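You operate a simulated robot arm through the tools that you are given. There is no shell and no other tool.

Carry out the task below with a simulated robot arm. There is one attempt and no reset: what you move stays moved.

Task
The soap bottle leaked: tighten its pump and wipe the soap smear off.
Fine: stand it in the purple bay of the beige tray first; white cloth, put back. Set down upright: soap bottle. What is to be rubbed or washed off counts as gone when no trace of it is left.

The check looks at the end state, three seconds after you hand in, the way a careful person would. Anything else that was tipped, shoved, dropped, spilled or broken makes it a failure. Flat cloth is picked up by pressing the open fingertips on it (5 to 10 N) and closing them slowly along it; thin cloth reads only 2 to 8 mm in the jaws.

Robot
A 7-joint arm with a two-finger parallel gripper, fixed in place. Base frame: the origin is at the foot of the arm, x ahead of it, y to its left, z up. Readings come in mm, degrees, newtons and seconds.
Its first joint turns from -149.0 to 149.0 degrees. Payload 3.43 kg.
Tool frame: the origin (TCP) lies between the finger pads and is the grasp point; the fingertips stand 30 mm ahead of it; z points along the fingers, y is the line along which they close. The gripper opens to 94 mm. The fingers are 28 mm wide and 10 mm thick; the gripper's body (50 by 96 mm) begins 55 mm behind the TCP.
Orientation is told as [roll, pitch, yaw] about the base's x, y, z axes, in that order, counted from this pose: with the fingers straight down and closing along the base's y, the tool's x points along the base's -x, its y along +y and its z along -z.

Tools
- The arm moves only by the tool apply_moves. Its arguments are lists of equal length, an entry for each row: "gripper": the finger opening in mm, from 0 to 94; "offset": the shift along the tool's x, y, z in mm, a list of three; "dr": the turn, a rotation vector about the tool's x, y, z in degrees, a list of three. In form: {"gripper": [gripper, ...], "offset": [[x, y, z], ...], "dr": [[rx, ry, rz], ...]}. A call has 1 to 20 rows; each row is the pose to reach, as a shift and turn from the pose commanded when the call began, along the tool's axes at that moment. Rows are played at 5 a second. More than 50 mm and 8.6 degrees between two rows, or a gripper value outside its range, and nothing of the call is played. Where a pose cannot be reached the arm comes as near as it can. A force on the tool above 40 N (or 10 N above the force at the start of the call, whichever is more), or a blocked arm, ends the call early, and 0.2 s more pass. Each finger travels about 45 mm/s and halts on what it meets, pressing with about 40 N; the grip force reading is that of the motor and also rises with nothing between the fingers. The clock runs only during rows and for 0.2 s after the last one: add rows that repeat a pose to give the fingers time. It gives the time, the measured TCP pose, the force on the tool (base axes), the opening and the grip force at its end, in the units of the frame above (readings bear some noise), with the torque about the TCP (base axes, N m) and any sound that the robot's microphone picked up.
- Cameras (640 x 400 px; columns grow to the right, rows downward): "scene" is fixed at [218.6, 508.5, 1555.5]; the picture's right is [-0.98, -0.21, 0.00], its down [-0.11, 0.49, -0.86] and it looks along [0.18, -0.84, -0.50] (base axes); focal length 326 px, centre (320, 200). "wrist" rides on the gripper at [76, 14, -102] in the tool frame; the picture's right is [-0.18, 0.98, 0.00], its down [-0.75, -0.14, -0.64] and it looks along [-0.63, -0.12, 0.77] (tool axes); focal length 243 px, centre (320, 200). There is no depth. A picture from a camera that has moved, and an enlarged one, comes with that camera's place and axes in the base frame and with its lens. The place of the scene camera against the robot may be out by one fixed shift of up to 12 mm in any direction.
- camera(camera): a new picture of that camera. It takes no simulated time.
- enlarge(camera, box): a new picture of the part [left, top, right, bottom] of that camera's present view, enlarged. It takes no simulated time.
- finish_job(): hands the job in; it is judged then, once.

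Places have to be worked out from the pictures, the camera data and where the tool is seen. Open the gripper and draw the arm clear of the work before you hand the job in, unless the task says otherwise.

The tools are called after "Call:" as name(argument=value, ...) on one line, values as JSON. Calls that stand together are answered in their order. apply_moves: Moves the arm, as the interface text tells. Its arguments: {"type":"object","properties":{"gripper":{"type":"array","items":{"type":"number"}},"offset":{"type":"array","items":{"type":"array","items":{"type":"number"}}},"dr":{"type":"array","items":{"type":"array","items":{"type":"number"}}}},"required":["gripper","offset","dr"]} The other tools are called the same way: camera (camera) takes a picture; enlarge (camera, box) takes an enlarged picture of a part of a camera's view; finish_job () hands the job in.

At the start:

```text
time_s: 0.0
tool_pos: [133.6, -804.6, 1157.3]
tcp_rot: [0.1, 0.0, 0.1]
contact_force: [0.7, -0.1, -0.8]
moment: [0.02, -0.01, -0.03]
opening: 93.9
grip_force: 0.0
```

scene: 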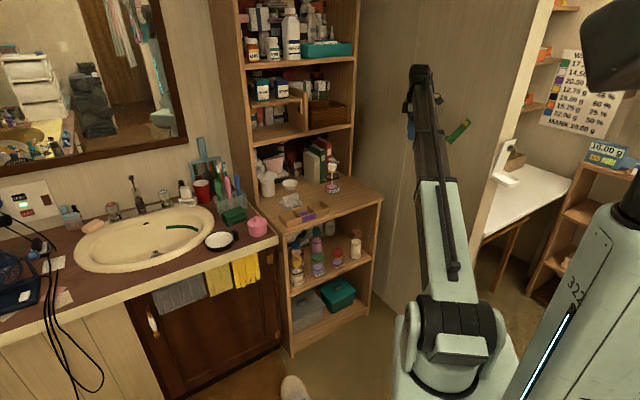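
wrist: 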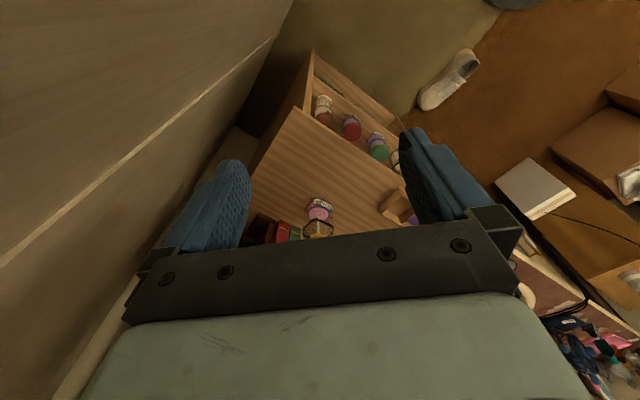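

I'll start by looking closely at the work area around the shelf and the tray to identify the bottle, tray and cloth.

Call:
enlarge(camera="scene", box=[240, 130, 400, 230])

Call:
enlarge(camera="scene", box=[60, 150, 300, 300])

Call:
enlarge(camera="wrist", box=[240, 60, 480, 260])

```text
4.00 times, centred on (320, 180) of scene
camera zoom: at [218.6, 508.5, 1555.5], right [-0.98, -0.21, 0.0], down [-0.11, 0.49, -0.86], along [0.18, -0.84, -0.5], focal length 1304 px, centre (320, 280)
```

zoom: 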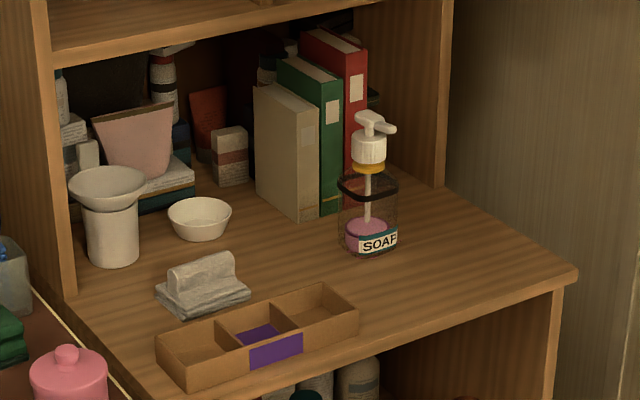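

```text
2.67 times, centred on (180, 225) of scene
camera zoom: at [218.6, 508.5, 1555.5], right [-0.98, -0.21, 0.0], down [-0.11, 0.49, -0.86], along [0.18, -0.84, -0.5], focal length 870 px, centre (693, 133)
```

zoom: 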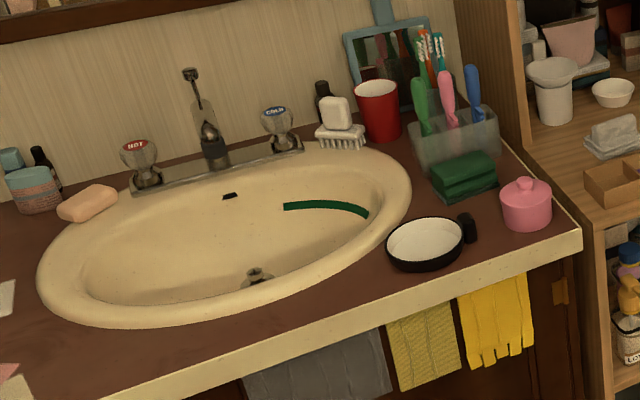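

```text
2.00 times, centred on (360, 160) of wrist
camera zoom: at [56.2, -790.6, 1262.5], right [0.18, 0.98, 0.0], down [0.75, -0.14, 0.64], along [0.63, -0.12, -0.77], focal length 485 px, centre (240, 280)
```

zoom: 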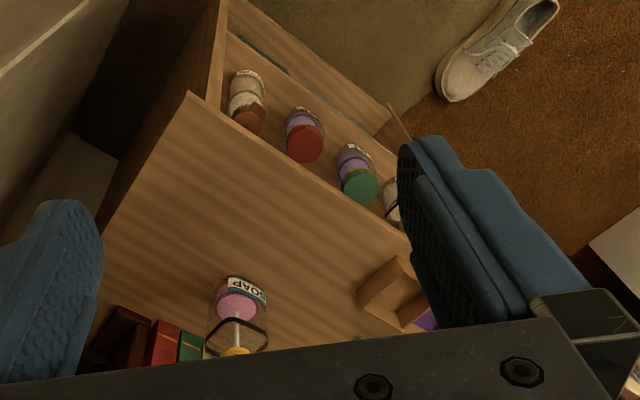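

The bottle stands near (450, -864, 788) by triangulating both cameras; the tray is near (530, -630) and the white folded cloth near (625, -720), on a shelf turned about 45°. I'll move the hand high above the front of the shelf and turn it 45° to look at it squarely.

Call:
apply_moves(gripper=[94, 94, 94, 94, 94, 94, 94, 94, 94, 94, 94], offset=[[-27, 24, 11], [-54, 48, 22], [-81, 72, 33], [-108, 96, 44], [-135, 120, 55], [-163, 143, 65], [-190, 167, 76], [-217, 191, 87], [-244, 215, 98], [-271, 239, 109], [-271, 239, 109]], dr=[[0, 0, 4.5], [0, 0, 9], [0, 0, 13.5], [0, 0, 18], [0, 0, 22.5], [0, 0, 27], [0, 0, 31.5], [0, 0, 36], [0, 0, 40.5], [0, 0, 45], [0, 0, 45]])

Call:
camera(camera="wrist")

Call:
camera(camera="scene")

```text
time_s: 2.4
tool_pos: [404.4, -564.2, 1049.6]
tcp_rot: [0.0, 0.2, -45.1]
contact_force: [0.2, 0.0, -0.1]
moment: [-0.01, 0.0, -0.02]
opening: 93.9
grip_force: 0.0
```

```text
taken
camera wrist: at [359.1, -501.9, 1153.4], right [0.83, 0.56, 0.0], down [0.43, -0.63, 0.64], along [0.36, -0.53, -0.77], focal length 243 px, centre (320, 200)
```

wrist: 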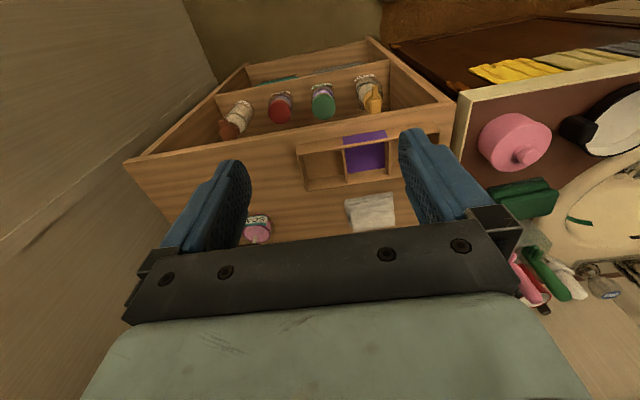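

```text
taken
```

scene: 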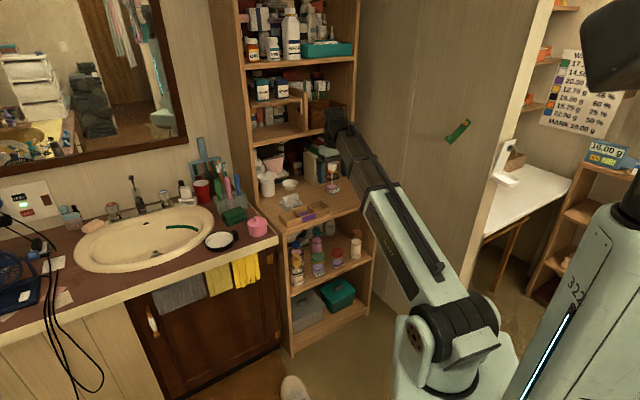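

The wrist camera now sees the tray, cloth and bottle partly. I'll enlarge these regions to find the smear.

Call:
enlarge(camera="wrist", box=[280, 110, 440, 240])

Call:
enlarge(camera="scene", box=[310, 150, 370, 200])

Call:
enlarge(camera="scene", box=[270, 180, 350, 230])

```text
3.08 times, centred on (360, 175) of wrist
camera zoom: at [359.1, -501.9, 1153.4], right [0.83, 0.56, 0.0], down [0.43, -0.63, 0.64], along [0.36, -0.53, -0.77], focal length 746 px, centre (197, 277)
```

zoom: 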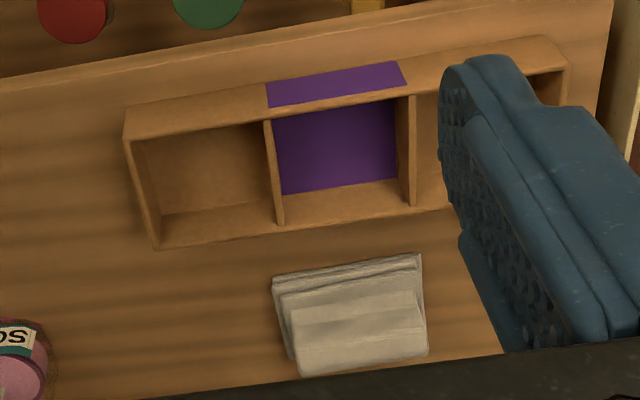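

```text
8.00 times, centred on (340, 175) of scene
camera zoom: at [218.6, 508.5, 1555.5], right [-0.98, -0.21, 0.0], down [-0.11, 0.49, -0.86], along [0.18, -0.84, -0.5], focal length 2608 px, centre (160, 400)
```

zoom: 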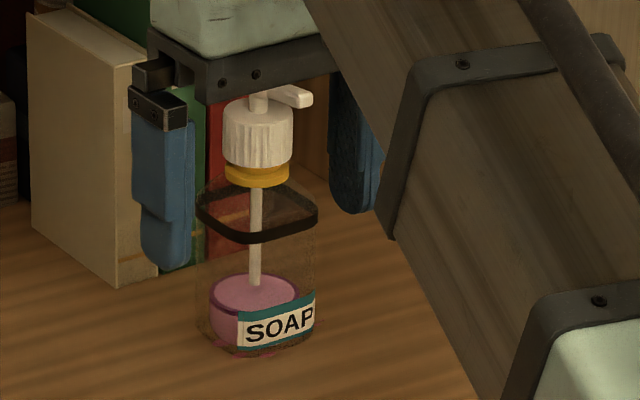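

```text
8.00 times, centred on (310, 205) of scene
camera zoom: at [218.6, 508.5, 1555.5], right [-0.98, -0.21, 0.0], down [-0.11, 0.49, -0.86], along [0.18, -0.84, -0.5], focal length 2608 px, centre (400, 160)
```

zoom: 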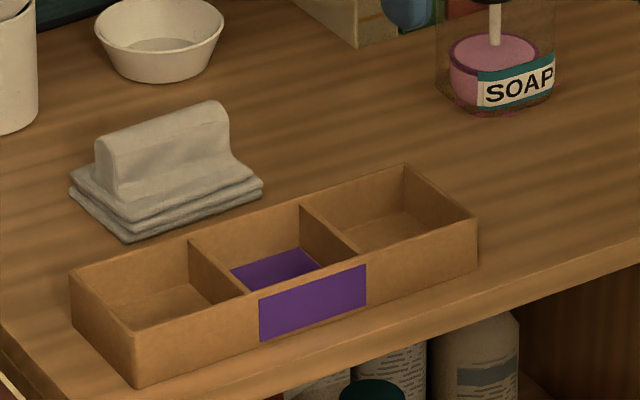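

No smear is visible from these views yet. I'll bring the wrist camera in low in front of the bottle, tilting the hand 30° so it looks at the bottle's side and base.

Call:
apply_moves(gripper=[94, 94, 94, 94, 94, 94, 94], offset=[[-22, -27, 12], [-44, -55, 24], [-66, -82, 35], [-88, -109, 47], [-110, -137, 58], [-131, -164, 70], [-131, -164, 70]], dr=[[0, -5, 0], [0, -10, 0], [0, -15, 0], [0, -20, 0], [0, -25, 0], [0, -30, 0], [0, -30, 0]])

Call:
camera(camera="wrist")

Call:
enlarge(camera="wrist", box=[220, 40, 420, 200])

```text
time_s: 4.0
tool_pos: [379.6, -773.7, 978.7]
tcp_rot: [0.0, -30.1, -44.9]
contact_force: [0.2, 0.7, -0.5]
moment: [0.01, -0.03, 0.02]
opening: 94.2
grip_force: 0.0
```

```text
taken
camera wrist: at [306.0, -681.4, 1030.6], right [0.81, 0.58, 0.09], down [0.13, -0.33, 0.93], along [0.57, -0.74, -0.35], focal length 243 px, centre (320, 200)
```

wrist: 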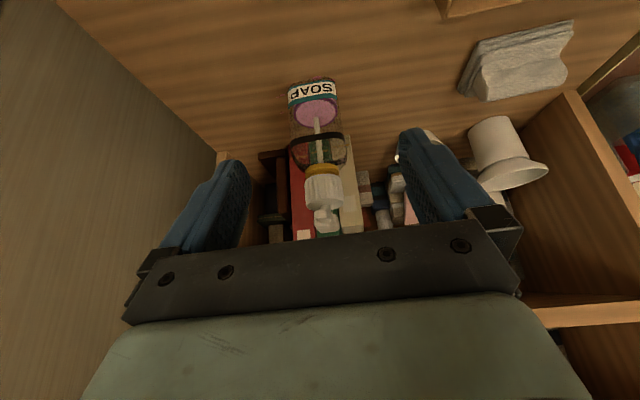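

```text
2.50 times, centred on (320, 120) of wrist
camera zoom: at [306.0, -681.4, 1030.6], right [0.81, 0.58, 0.09], down [0.13, -0.33, 0.93], along [0.57, -0.74, -0.35], focal length 606 px, centre (320, 400)
```

zoom: 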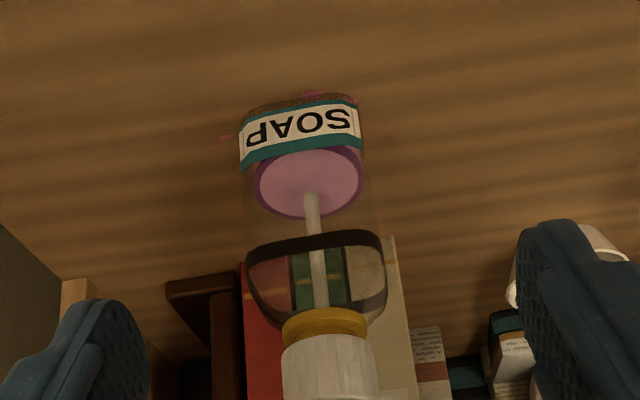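

Pink traces show on the shelf around the bottle's foot, so the smear lies under it. I'll enlarge the pump and the foot of the bottle in this view to get the nozzle direction and body outline.

Call:
enlarge(camera="wrist", box=[270, 130, 370, 245])

Call:
enlarge(camera="wrist", box=[270, 60, 370, 130])

Call:
enlarge(camera="wrist", box=[420, 0, 620, 120])

Call:
enlarge(camera="scene", box=[300, 140, 380, 200])

```text
3.48 times, centred on (320, 188) of wrist
camera zoom: at [306.0, -681.4, 1030.6], right [0.81, 0.58, 0.09], down [0.13, -0.33, 0.93], along [0.57, -0.74, -0.35], focal length 844 px, centre (320, 244)
```

zoom: 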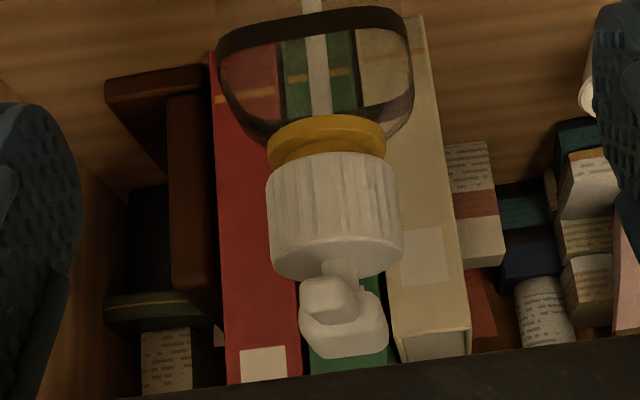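

```text
5.71 times, centred on (320, 95) of wrist
camera zoom: at [306.0, -681.4, 1030.6], right [0.81, 0.58, 0.09], down [0.13, -0.33, 0.93], along [0.57, -0.74, -0.35], focal length 1386 px, centre (320, 800)
```

zoom: 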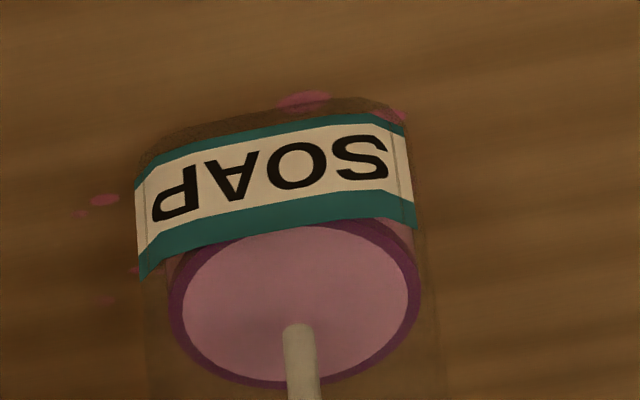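

```text
3.20 times, centred on (520, 60) of wrist
camera zoom: at [306.0, -681.4, 1030.6], right [0.81, 0.58, 0.09], down [0.13, -0.33, 0.93], along [0.57, -0.74, -0.35], focal length 776 px, centre (-320, 648)
```

zoom: 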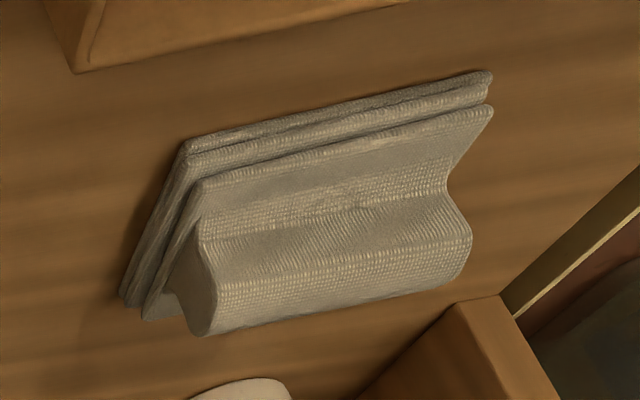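

```text
6.67 times, centred on (340, 170) of scene
camera zoom: at [218.6, 508.5, 1555.5], right [-0.98, -0.21, 0.0], down [-0.11, 0.49, -0.86], along [0.18, -0.84, -0.5], focal length 2174 px, centre (187, 400)
```

zoom: 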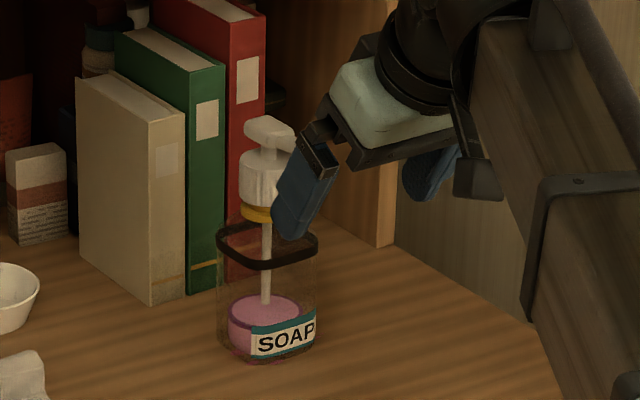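

The pump's nozzle points roughly toward the robot, and the bottle faces, tray and cloth all line up with the ~45° shelf direction. I'll rise and level the hand for a steep second view of the bottle, to fix its position and height from two wrist views.

Call:
apply_moves(gripper=[94, 94, 94, 94, 94], offset=[[-22, 4, -11], [-44, 8, -22], [-66, 13, -33], [-87, 17, -43], [-87, 17, -43]], dr=[[0, 7.5, 0], [0, 15, 0], [0, 22.5, 0], [0, 30, 0], [0, 30, 0]])

Call:
camera(camera="wrist")

Call:
enlarge(camera="wrist", box=[260, 90, 400, 230])

Call:
enlarge(camera="wrist", box=[360, 20, 600, 180])

```text
time_s: 5.2
tool_pos: [430.0, -799.0, 1059.8]
tcp_rot: [0.0, 0.1, -44.9]
contact_force: [0.1, 0.9, 0.3]
moment: [-0.02, 0.01, -0.01]
opening: 94.0
grip_force: 0.0
```

```text
taken
camera wrist: at [386.0, -736.5, 1164.3], right [0.83, 0.56, 0.0], down [0.43, -0.63, 0.64], along [0.36, -0.53, -0.77], focal length 243 px, centre (320, 200)
```

wrist: 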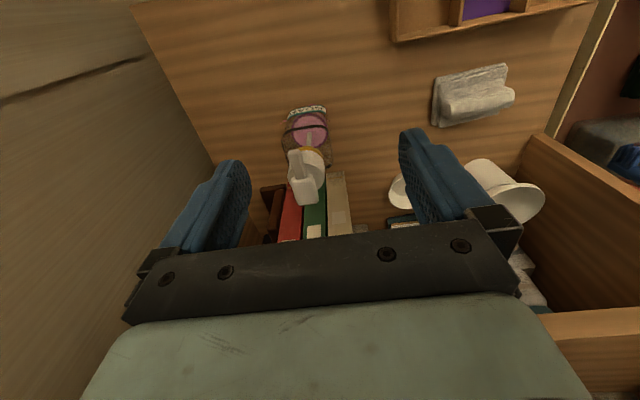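

```text
2.86 times, centred on (330, 160) of wrist
camera zoom: at [386.0, -736.5, 1164.3], right [0.83, 0.56, 0.0], down [0.43, -0.63, 0.64], along [0.36, -0.53, -0.77], focal length 693 px, centre (291, 314)
```

zoom: 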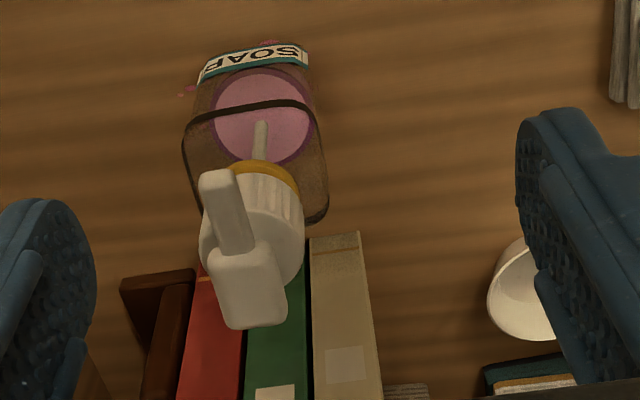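

```text
2.50 times, centred on (480, 100) of wrist
camera zoom: at [386.0, -736.5, 1164.3], right [0.83, 0.56, 0.0], down [0.43, -0.63, 0.64], along [0.36, -0.53, -0.77], focal length 606 px, centre (-80, 450)
```

zoom: 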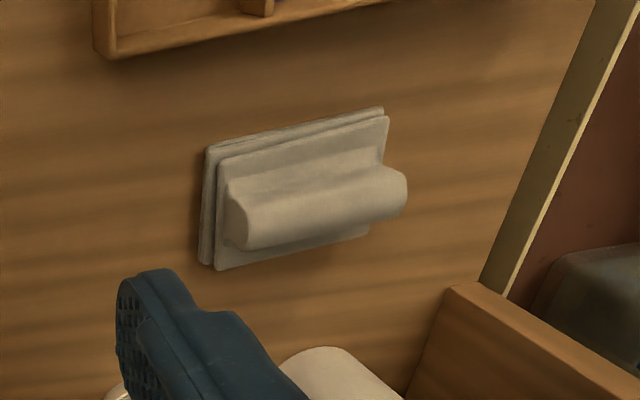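

Two wrist views give: shelf top z≈800, bottle axis (462, -875), body ~58–60 mm square with faces along ~45°, rim at z≈872, cap ~z 900–945, pump top ~962, nozzle pointing toward azimuth 136°. I'll draw back and tilt the hand 60° so I can grip the body horizontally, below the pump.

Call:
apply_moves(gripper=[94, 94, 94, 94, 94, 94, 94, 94, 94], offset=[[14, -4, 10], [28, -8, 20], [42, -12, 35], [56, -16, 50], [70, -20, 65], [80, -24, 80], [88, -28, 95], [96, -31, 110], [96, -31, 110]], dr=[[0, -7.5, 0], [0, -15, 0], [0, -22.5, 0], [0, -30, 0], [0, -37.5, 0], [0, -45, 0], [0, -52.5, 0], [0, -60, 0], [0, -60, 0]])

Call:
camera(camera="wrist")

Call:
camera(camera="scene")

```text
time_s: 7.2
tool_pos: [342.3, -754.3, 950.7]
tcp_rot: [0.0, -60.1, -45.0]
contact_force: [-0.8, 0.4, 0.4]
moment: [0.02, -0.01, -0.02]
opening: 94.0
grip_force: 0.0
```

```text
taken
camera wrist: at [260.9, -654.7, 936.5], right [0.76, 0.63, 0.16], down [-0.23, 0.03, 0.97], along [0.61, -0.78, 0.16], focal length 243 px, centre (320, 200)
```

wrist: 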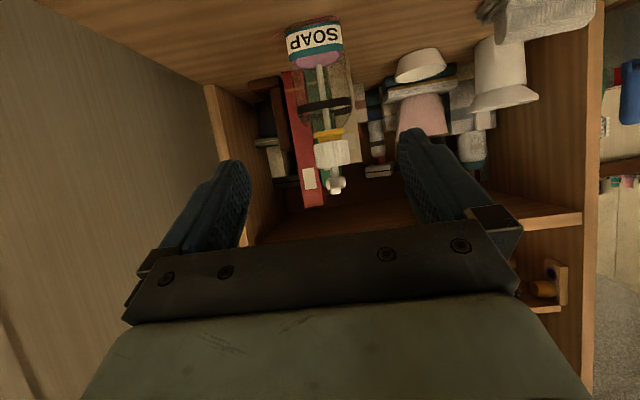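

```text
taken
```

scene: 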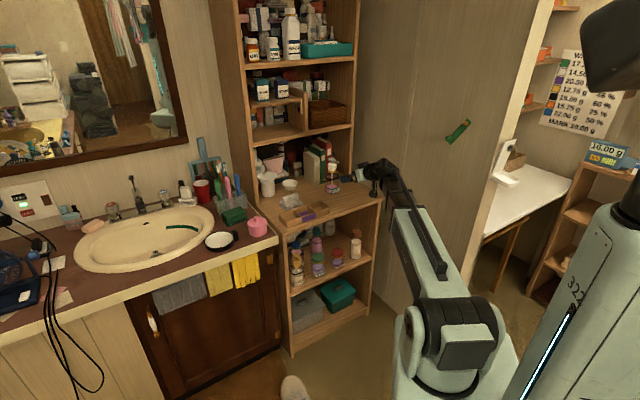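

I get a nearly horizontal view of the bottle here; enlarging it to verify heights and the axis.

Call:
enlarge(camera="wrist", box=[260, 5, 380, 205])

Call:
enlarge(camera="scene", box=[300, 140, 400, 220])

```text
2.00 times, centred on (320, 105) of wrist
camera zoom: at [260.9, -654.7, 936.5], right [0.76, 0.63, 0.16], down [-0.23, 0.03, 0.97], along [0.61, -0.78, 0.16], focal length 485 px, centre (320, 390)
```

zoom: 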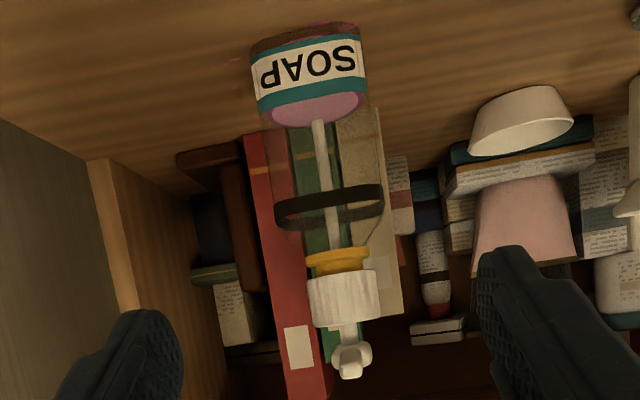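

```text
5.00 times, centred on (350, 180) of scene
camera zoom: at [218.6, 508.5, 1555.5], right [-0.98, -0.21, 0.0], down [-0.11, 0.49, -0.86], along [0.18, -0.84, -0.5], focal length 1630 px, centre (170, 300)
```

zoom: 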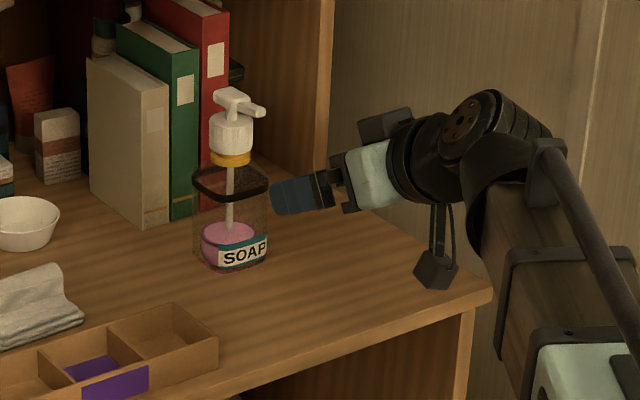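

The wrist camera hangs below the hand as a small cube, but it stays about 30 mm above the shelf at the planned height. I'll go to a pre-grasp 90 mm in front of the bottle axis at z 866.

Call:
apply_moves(gripper=[94, 94, 94, 94, 94], offset=[[9, 0, 27], [18, 0, 54], [27, -1, 81], [36, -1, 107], [36, -1, 107]], dr=[[0, 0, 0], [0, 0, 0], [0, 0, 0], [0, 0, 0], [0, 0, 0]])

Call:
camera(camera="wrist")

Call:
enlarge(camera="scene", box=[300, 140, 400, 220])

```text
time_s: 8.4
tool_pos: [393.5, -808.0, 864.9]
tcp_rot: [0.1, -59.9, -45.0]
contact_force: [0.0, -0.4, 0.0]
moment: [0.0, -0.02, 0.01]
opening: 93.9
grip_force: 0.2
```

```text
taken
camera wrist: at [312.7, -708.5, 851.5], right [0.76, 0.63, 0.16], down [-0.23, 0.03, 0.97], along [0.61, -0.78, 0.16], focal length 243 px, centre (320, 200)
```

wrist: 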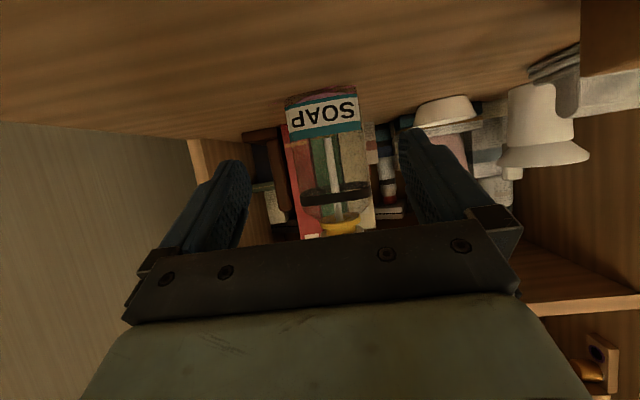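

```text
5.00 times, centred on (350, 180) of scene
camera zoom: at [218.6, 508.5, 1555.5], right [-0.98, -0.21, 0.0], down [-0.11, 0.49, -0.86], along [0.18, -0.84, -0.5], focal length 1630 px, centre (170, 300)
```

zoom: 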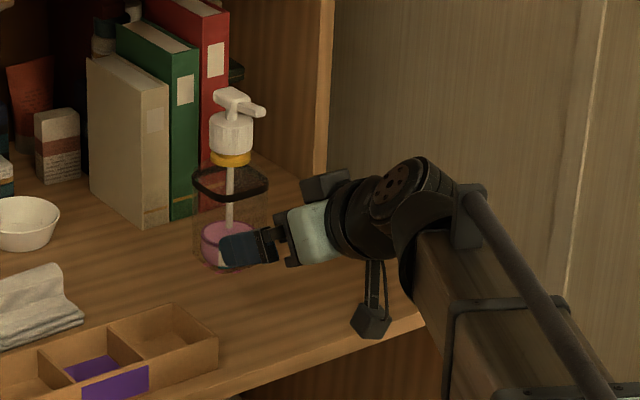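

The bottle sits centred between the open fingers. I'll advance horizontally 90 mm so the fingers straddle the body, without closing yet.

Call:
apply_moves(gripper=[94, 94, 94, 94, 94, 94], offset=[[-9, 0, 16], [-18, 0, 31], [-27, 0, 47], [-36, 0, 62], [-45, 0, 78], [-45, 0, 78]], dr=[[0, 0, 0], [0, 0, 0], [0, 0, 0], [0, 0, 0], [0, 0, 0], [0, 0, 0]])

Call:
camera(camera="wrist")

Call:
enlarge(camera="scene", box=[300, 140, 400, 220])

```text
time_s: 9.8
tool_pos: [457.2, -869.7, 866.1]
tcp_rot: [0.0, -60.1, -45.0]
contact_force: [-0.4, 0.4, 0.1]
moment: [-0.01, -0.01, 0.02]
opening: 94.3
grip_force: 0.1
```

```text
taken
camera wrist: at [376.4, -771.8, 852.1], right [0.76, 0.63, 0.16], down [-0.23, 0.03, 0.97], along [0.61, -0.78, 0.16], focal length 243 px, centre (320, 200)
```

wrist: 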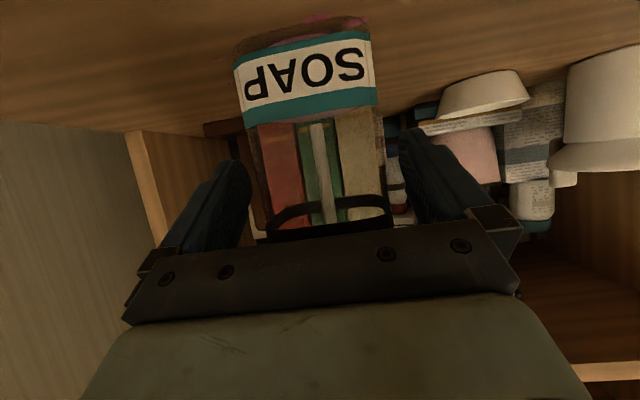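

```text
5.00 times, centred on (350, 180) of scene
camera zoom: at [218.6, 508.5, 1555.5], right [-0.98, -0.21, 0.0], down [-0.11, 0.49, -0.86], along [0.18, -0.84, -0.5], focal length 1630 px, centre (170, 300)
```

zoom: 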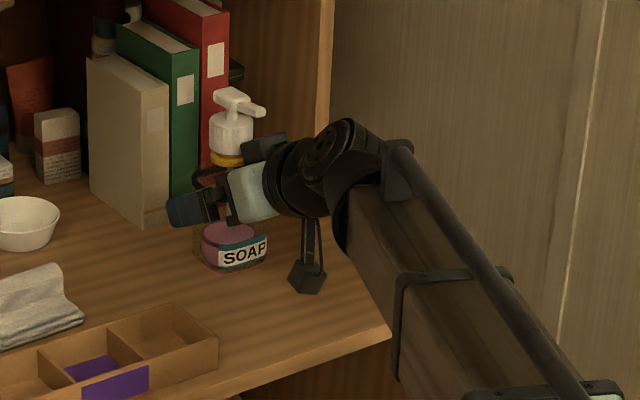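

No contact so far. A black box on the hand's upper side comes near the pump, so I'll check that clearance closely before closing.

Call:
enlarge(camera="scene", box=[330, 150, 370, 190])

```text
10.00 times, centred on (350, 170) of scene
camera zoom: at [218.6, 508.5, 1555.5], right [-0.98, -0.21, 0.0], down [-0.11, 0.49, -0.86], along [0.18, -0.84, -0.5], focal length 3260 px, centre (20, 500)
```

zoom: 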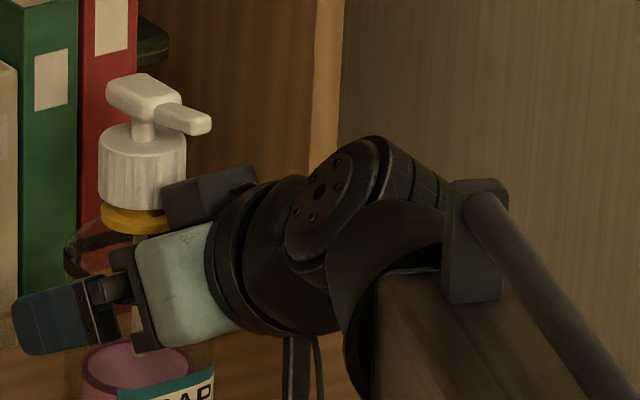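

There is about 10 mm between that box and the cap, no contact. I'll close gently on the body.

Call:
apply_moves(gripper=[82, 74, 68, 64, 61, 58, 55, 52, 50, 50], offset=[[0, 0, 0], [0, 0, 0], [0, 0, 0], [0, 0, 0], [0, 0, 0], [0, 0, 0], [0, 0, 0], [0, 0, 0], [0, 0, 0], [0, 0, 0]], dr=[[0, 0, 0], [0, 0, 0], [0, 0, 0], [0, 0, 0], [0, 0, 0], [0, 0, 0], [0, 0, 0], [0, 0, 0], [0, 0, 0], [0, 0, 0]])

Call:
camera(camera="wrist")

```text
time_s: 12.0
tool_pos: [457.4, -871.0, 866.4]
tcp_rot: [0.1, -60.0, -44.9]
contact_force: [0.0, 0.5, 0.4]
moment: [0.01, 0.0, 0.0]
opening: 63.8
grip_force: 39.7
```

```text
taken
camera wrist: at [376.3, -771.7, 852.1], right [0.76, 0.63, 0.16], down [-0.23, 0.03, 0.97], along [0.61, -0.78, 0.16], focal length 243 px, centre (320, 200)
```

wrist: 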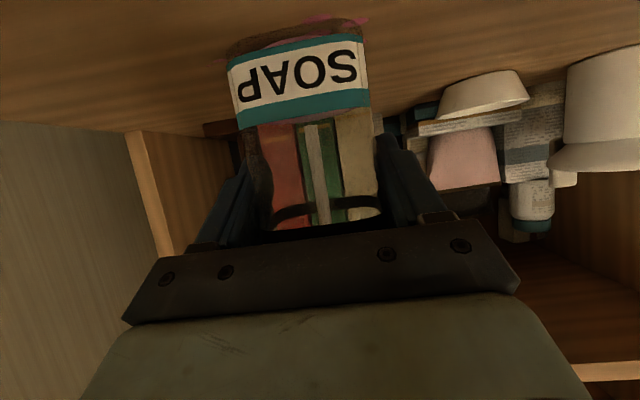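

The body (its dark rim belt, ~64 mm) is held at 40 N. I'll lift 12 mm first to test whether it hangs straight.

Call:
apply_moves(gripper=[50, 50, 50, 50], offset=[[-3.5, 0, -2], [-7, 0, -4], [-10.4, 0, -6], [-10.4, 0, -6]], dr=[[0, 0, 0], [0, 0, 0], [0, 0, 0], [0, 0, 0]])

Call:
camera(camera="wrist")

Call:
enlarge(camera="scene", box=[310, 150, 370, 200])

```text
time_s: 13.0
tool_pos: [455.7, -871.0, 876.4]
tcp_rot: [0.1, -59.9, -44.9]
contact_force: [0.1, 0.3, -1.6]
moment: [-0.03, 0.01, 0.05]
opening: 63.7
grip_force: 39.9
```

```text
taken
camera wrist: at [376.6, -771.4, 864.0], right [0.76, 0.63, 0.16], down [-0.23, 0.03, 0.97], along [0.61, -0.78, 0.16], focal length 243 px, centre (320, 200)
```

wrist: 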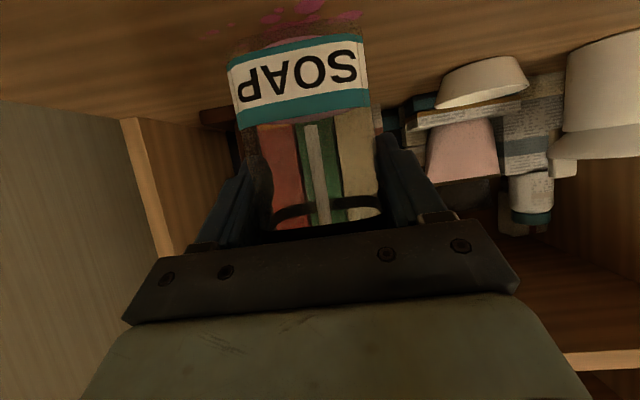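

```text
8.00 times, centred on (340, 175) of scene
camera zoom: at [218.6, 508.5, 1555.5], right [-0.98, -0.21, 0.0], down [-0.11, 0.49, -0.86], along [0.18, -0.84, -0.5], focal length 2608 px, centre (160, 400)
```

zoom: 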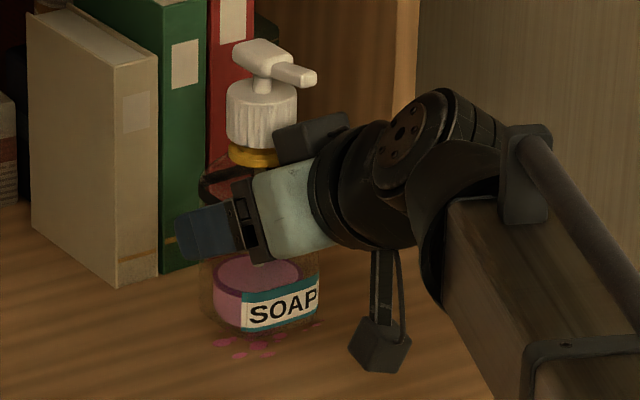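

The bottle hangs upright and solid, and the pink smear spots are exposed underneath. I'll lift 60 mm more, then carry it back and left to a spot in front of the tray where the wrist camera can measure the bay.

Call:
apply_moves(gripper=[50, 50, 50, 50, 50, 50, 50, 50, 50, 50, 50, 50, 50, 50, 50, 50, 50], offset=[[-17, 0, -10], [-35, 0, -20], [-52, 0, -30], [-52, 0, -30], [-42, 19, -47], [-32, 38, -64], [-22, 56, -82], [-12, 75, -99], [-2, 94, -116], [8, 113, -133], [18, 131, -150], [27, 150, -167], [37, 169, -184], [47, 188, -202], [57, 206, -219], [67, 225, -236], [67, 225, -236]], dr=[[0, 0, 0], [0, 0, 0], [0, 0, 0], [0, 0, 0], [0, 0, 0], [0, 0, 0], [0, 0, 0], [0, 0, 0], [0, 0, 0], [0, 0, 0], [0, 0, 0], [0, 0, 0], [0, 0, 0], [0, 0, 0], [0, 0, 0], [0, 0, 0], [0, 0, 0]])

Call:
camera(camera="wrist")

Call:
camera(camera="scene")

```text
time_s: 16.6
tool_pos: [449.5, -546.0, 937.8]
tcp_rot: [0.0, -60.0, -45.0]
contact_force: [-0.4, -0.9, -2.1]
moment: [0.03, -0.02, 0.02]
opening: 63.6
grip_force: 40.3
out of reach, approached as far as the arm can: row 16, 17
```

```text
taken
camera wrist: at [368.9, -447.0, 925.0], right [0.76, 0.63, 0.16], down [-0.23, 0.03, 0.97], along [0.61, -0.78, 0.16], focal length 243 px, centre (320, 200)
```

wrist: 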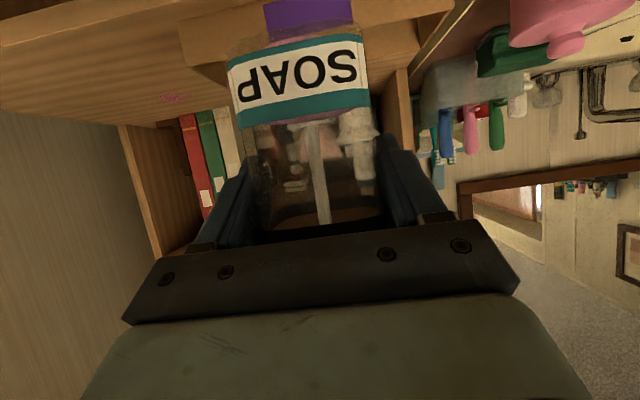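

```text
taken
```

scene: 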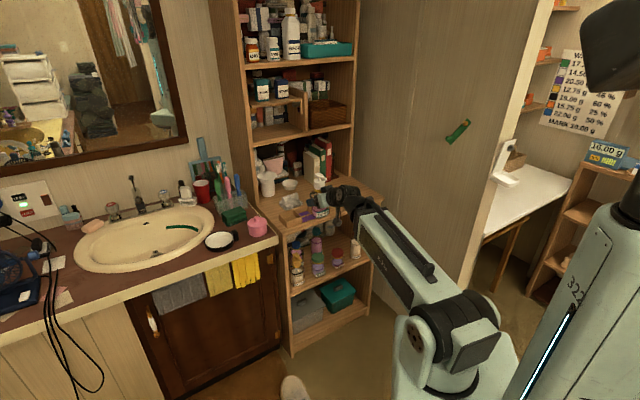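

The bottle is held in front of the tray; the purple front label and the tray ends are visible. I'll enlarge to measure them.

Call:
enlarge(camera="wrist", box=[170, 0, 470, 110])

Call:
enlarge(camera="scene", box=[270, 165, 350, 235])

Call:
enlarge(camera="wrist", box=[130, 70, 260, 150])

```text
2.13 times, centred on (320, 55) of wrist
camera zoom: at [368.9, -447.0, 925.0], right [0.76, 0.63, 0.16], down [-0.23, 0.03, 0.97], along [0.61, -0.78, 0.16], focal length 518 px, centre (320, 509)
```

zoom: 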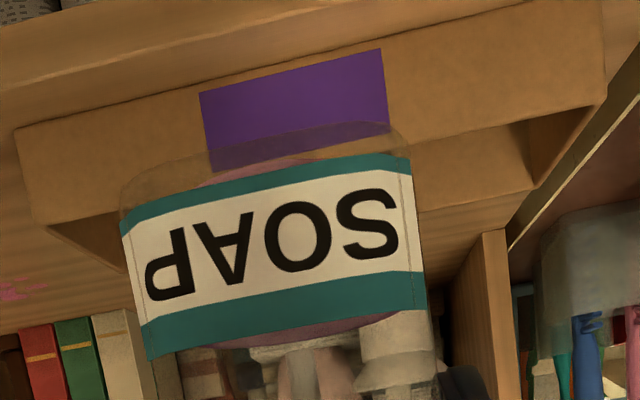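

```text
5.71 times, centred on (310, 200) of scene
camera zoom: at [218.6, 508.5, 1555.5], right [-0.98, -0.21, 0.0], down [-0.11, 0.49, -0.86], along [0.18, -0.84, -0.5], focal length 1863 px, centre (377, 200)
```

zoom: 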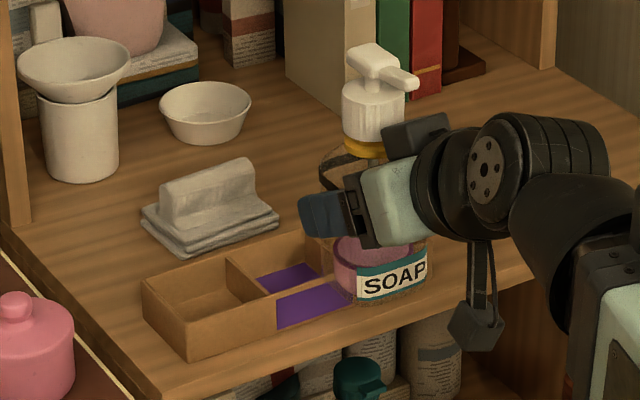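

```text
4.92 times, centred on (195, 110) of wrist
camera zoom: at [368.9, -447.0, 925.0], right [0.76, 0.63, 0.16], down [-0.23, 0.03, 0.97], along [0.61, -0.78, 0.16], focal length 1194 px, centre (935, 643)
```

zoom: 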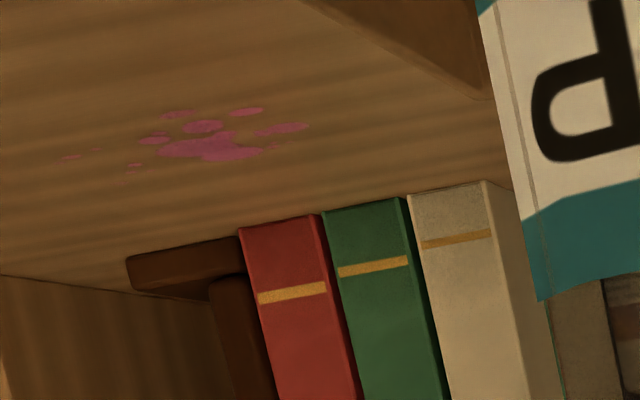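

The bay looks only a few mm larger than the bottle, so I need precise measurements. I'll zoom the scene camera on the tray.

Call:
enlarge(camera="scene", box=[284, 196, 336, 230])

Call:
enlarge(camera="wrist", box=[220, 0, 380, 100])

```text
11.76 times, centred on (310, 213) of scene
camera zoom: at [218.6, 508.5, 1555.5], right [-0.98, -0.21, 0.0], down [-0.11, 0.49, -0.86], along [0.18, -0.84, -0.5], focal length 3836 px, centre (438, 47)
```

zoom: 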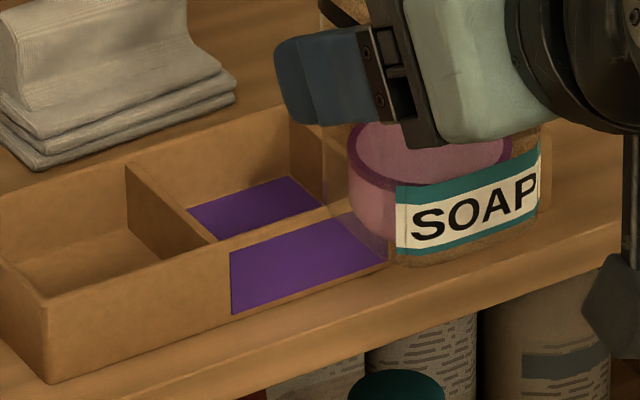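

```text
4.00 times, centred on (300, 50) of wrist
camera zoom: at [368.9, -447.0, 925.0], right [0.76, 0.63, 0.16], down [-0.23, 0.03, 0.97], along [0.61, -0.78, 0.16], focal length 970 px, centre (400, 800)
```

zoom: 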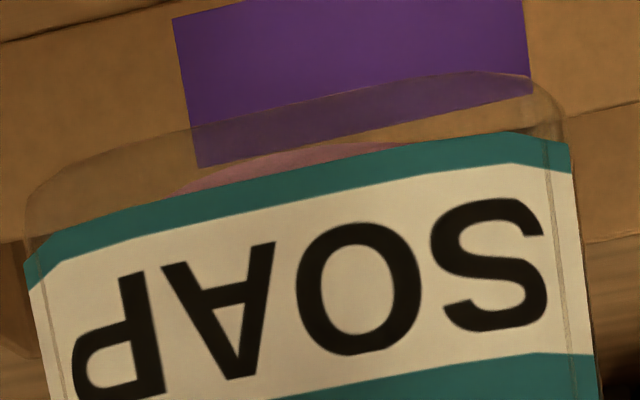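

I estimate the tray's top at z≈835, purple bay centre near f(+45° inward)=813, t≈-66 and the bottle ~7–13 mm ahead of the TCP. I'll move the bottle over the bay with its base ~12 mm above the walls and look again.

Call:
apply_moves(gripper=[50, 50, 50, 50, 50, 50], offset=[[-10, 1, 17], [-20, 2, 34], [-30, 3, 51], [-40, 3, 69], [-28, 3, 98], [-28, 3, 98]], dr=[[0, 0, 0], [0, 0, 0], [0, 0, 0], [0, 0, 0], [0, 0, 0], [0, 0, 0]])

Call:
camera(camera="wrist")

Call:
enlarge(camera="wrist", box=[180, 0, 420, 120])

Call:
enlarge(camera="scene", box=[284, 186, 344, 226])

```text
time_s: 18.0
tool_pos: [521.9, -613.1, 913.1]
tcp_rot: [0.0, -60.0, -44.8]
contact_force: [0.5, 0.5, -1.7]
moment: [-0.02, -0.04, 0.01]
opening: 63.9
grip_force: 40.1
```

```text
taken
camera wrist: at [440.8, -514.1, 899.0], right [0.76, 0.63, 0.16], down [-0.23, 0.03, 0.97], along [0.61, -0.78, 0.16], focal length 243 px, centre (320, 200)
```

wrist: 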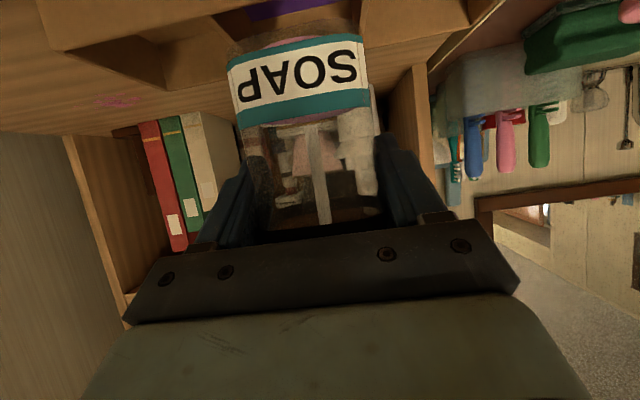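

```text
2.67 times, centred on (300, 60) of wrist
camera zoom: at [440.8, -514.1, 899.0], right [0.76, 0.63, 0.16], down [-0.23, 0.03, 0.97], along [0.61, -0.78, 0.16], focal length 647 px, centre (373, 573)
```

zoom: 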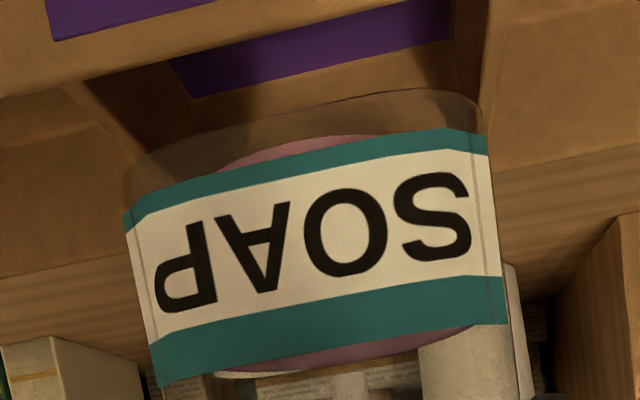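

```text
10.00 times, centred on (314, 206) of scene
camera zoom: at [218.6, 508.5, 1555.5], right [-0.98, -0.21, 0.0], down [-0.11, 0.49, -0.86], along [0.18, -0.84, -0.5], focal length 3260 px, centre (380, 140)
```

zoom: 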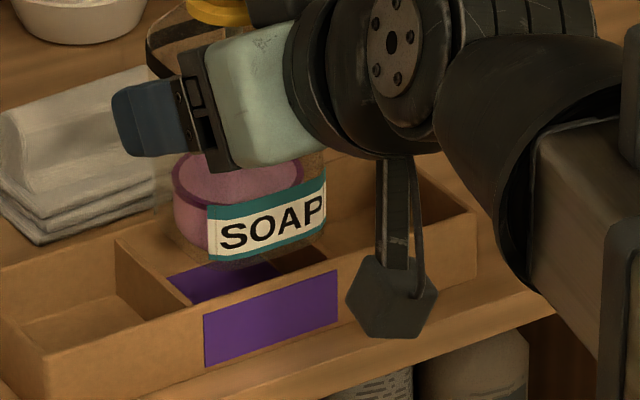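

The wrist view shows the bay straight below: floor between t≈-97.6 and -34, bottle centred at ≈-66.5, so sideways it's within a millimetre. I'll lower 9 mm and shift 2 mm inward, then compare bottle base and wall edges at equal height.

Call:
apply_moves(gripper=[50, 50, 50, 50], offset=[[2, 0.5, 2], [4.5, 0.5, 4], [6.8, 0.5, 6.2], [6.8, 0.5, 6.2]], dr=[[0, 0, 0], [0, 0, 0], [0, 0, 0], [0, 0, 0]])

Call:
enlarge(camera="wrist", box=[190, 0, 390, 100])

Call:
enlarge(camera="scene", box=[290, 186, 350, 226])

Call:
enlarge(camera="scene", box=[300, 200, 324, 216])

```text
time_s: 19.0
tool_pos: [523.6, -615.1, 905.5]
tcp_rot: [0.0, -60.0, -44.9]
contact_force: [0.4, -0.7, -1.0]
moment: [0.02, -0.02, 0.01]
opening: 63.8
grip_force: 40.0
```

```text
3.20 times, centred on (290, 50) of wrist
camera zoom: at [442.6, -515.9, 890.9], right [0.76, 0.63, 0.16], down [-0.23, 0.03, 0.97], along [0.61, -0.78, 0.16], focal length 776 px, centre (416, 680)
```

zoom: 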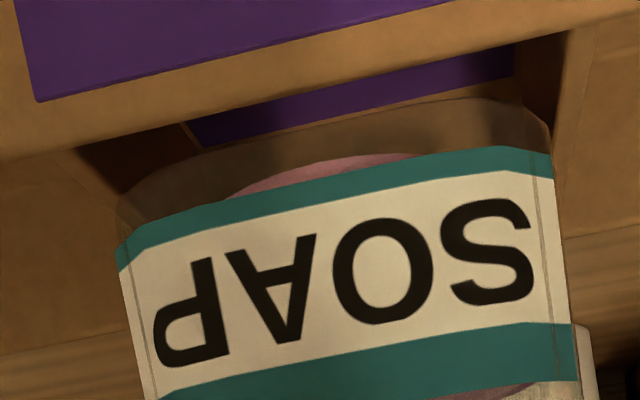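

```text
10.00 times, centred on (320, 206) of scene
camera zoom: at [218.6, 508.5, 1555.5], right [-0.98, -0.21, 0.0], down [-0.11, 0.49, -0.86], along [0.18, -0.84, -0.5], focal length 3260 px, centre (320, 140)
```

zoom: 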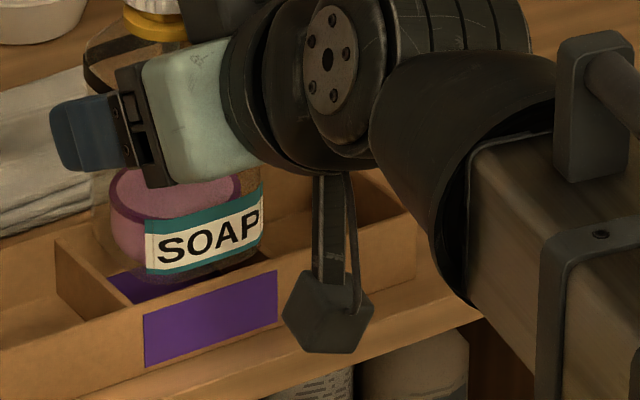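

```text
16.00 times, centred on (312, 208) of scene
camera zoom: at [218.6, 508.5, 1555.5], right [-0.98, -0.21, 0.0], down [-0.11, 0.49, -0.86], along [0.18, -0.84, -0.5], focal length 5217 px, centre (448, 72)
```

zoom: 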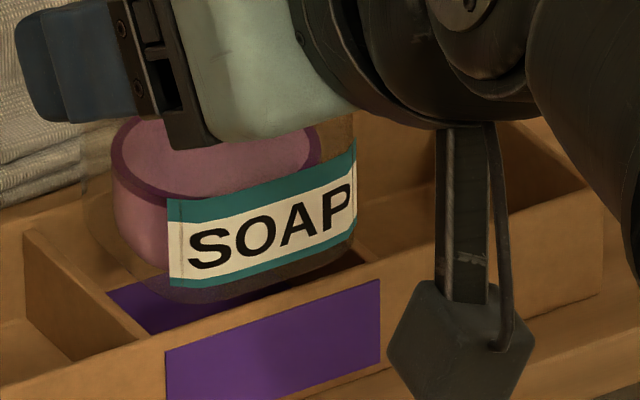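

I need a finer look at the two front corners of the bottle base against the dividers.

Call:
enlarge(camera="wrist", box=[205, 30, 265, 80])

Call:
enlarge(camera="wrist", box=[330, 0, 390, 50])

```text
8.00 times, centred on (235, 55) of wrist
camera zoom: at [442.6, -515.9, 890.9], right [0.76, 0.63, 0.16], down [-0.23, 0.03, 0.97], along [0.61, -0.78, 0.16], focal length 1941 px, centre (1000, 1360)
```

zoom: 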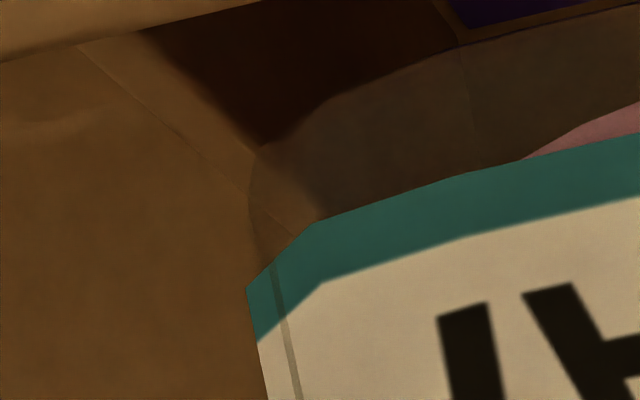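

```text
8.00 times, centred on (360, 25) of wrist
camera zoom: at [442.6, -515.9, 890.9], right [0.76, 0.63, 0.16], down [-0.23, 0.03, 0.97], along [0.61, -0.78, 0.16], focal length 1941 px, centre (0, 1600)
```

zoom: 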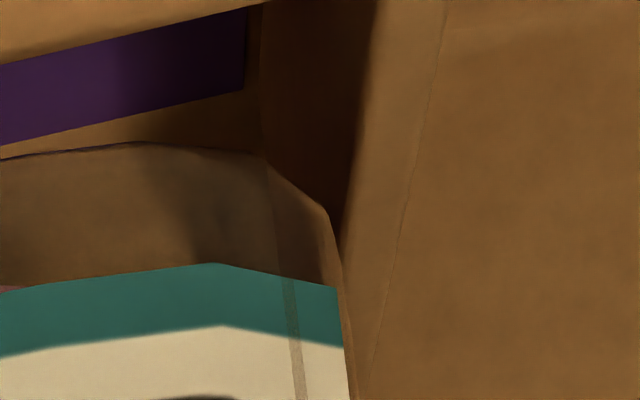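

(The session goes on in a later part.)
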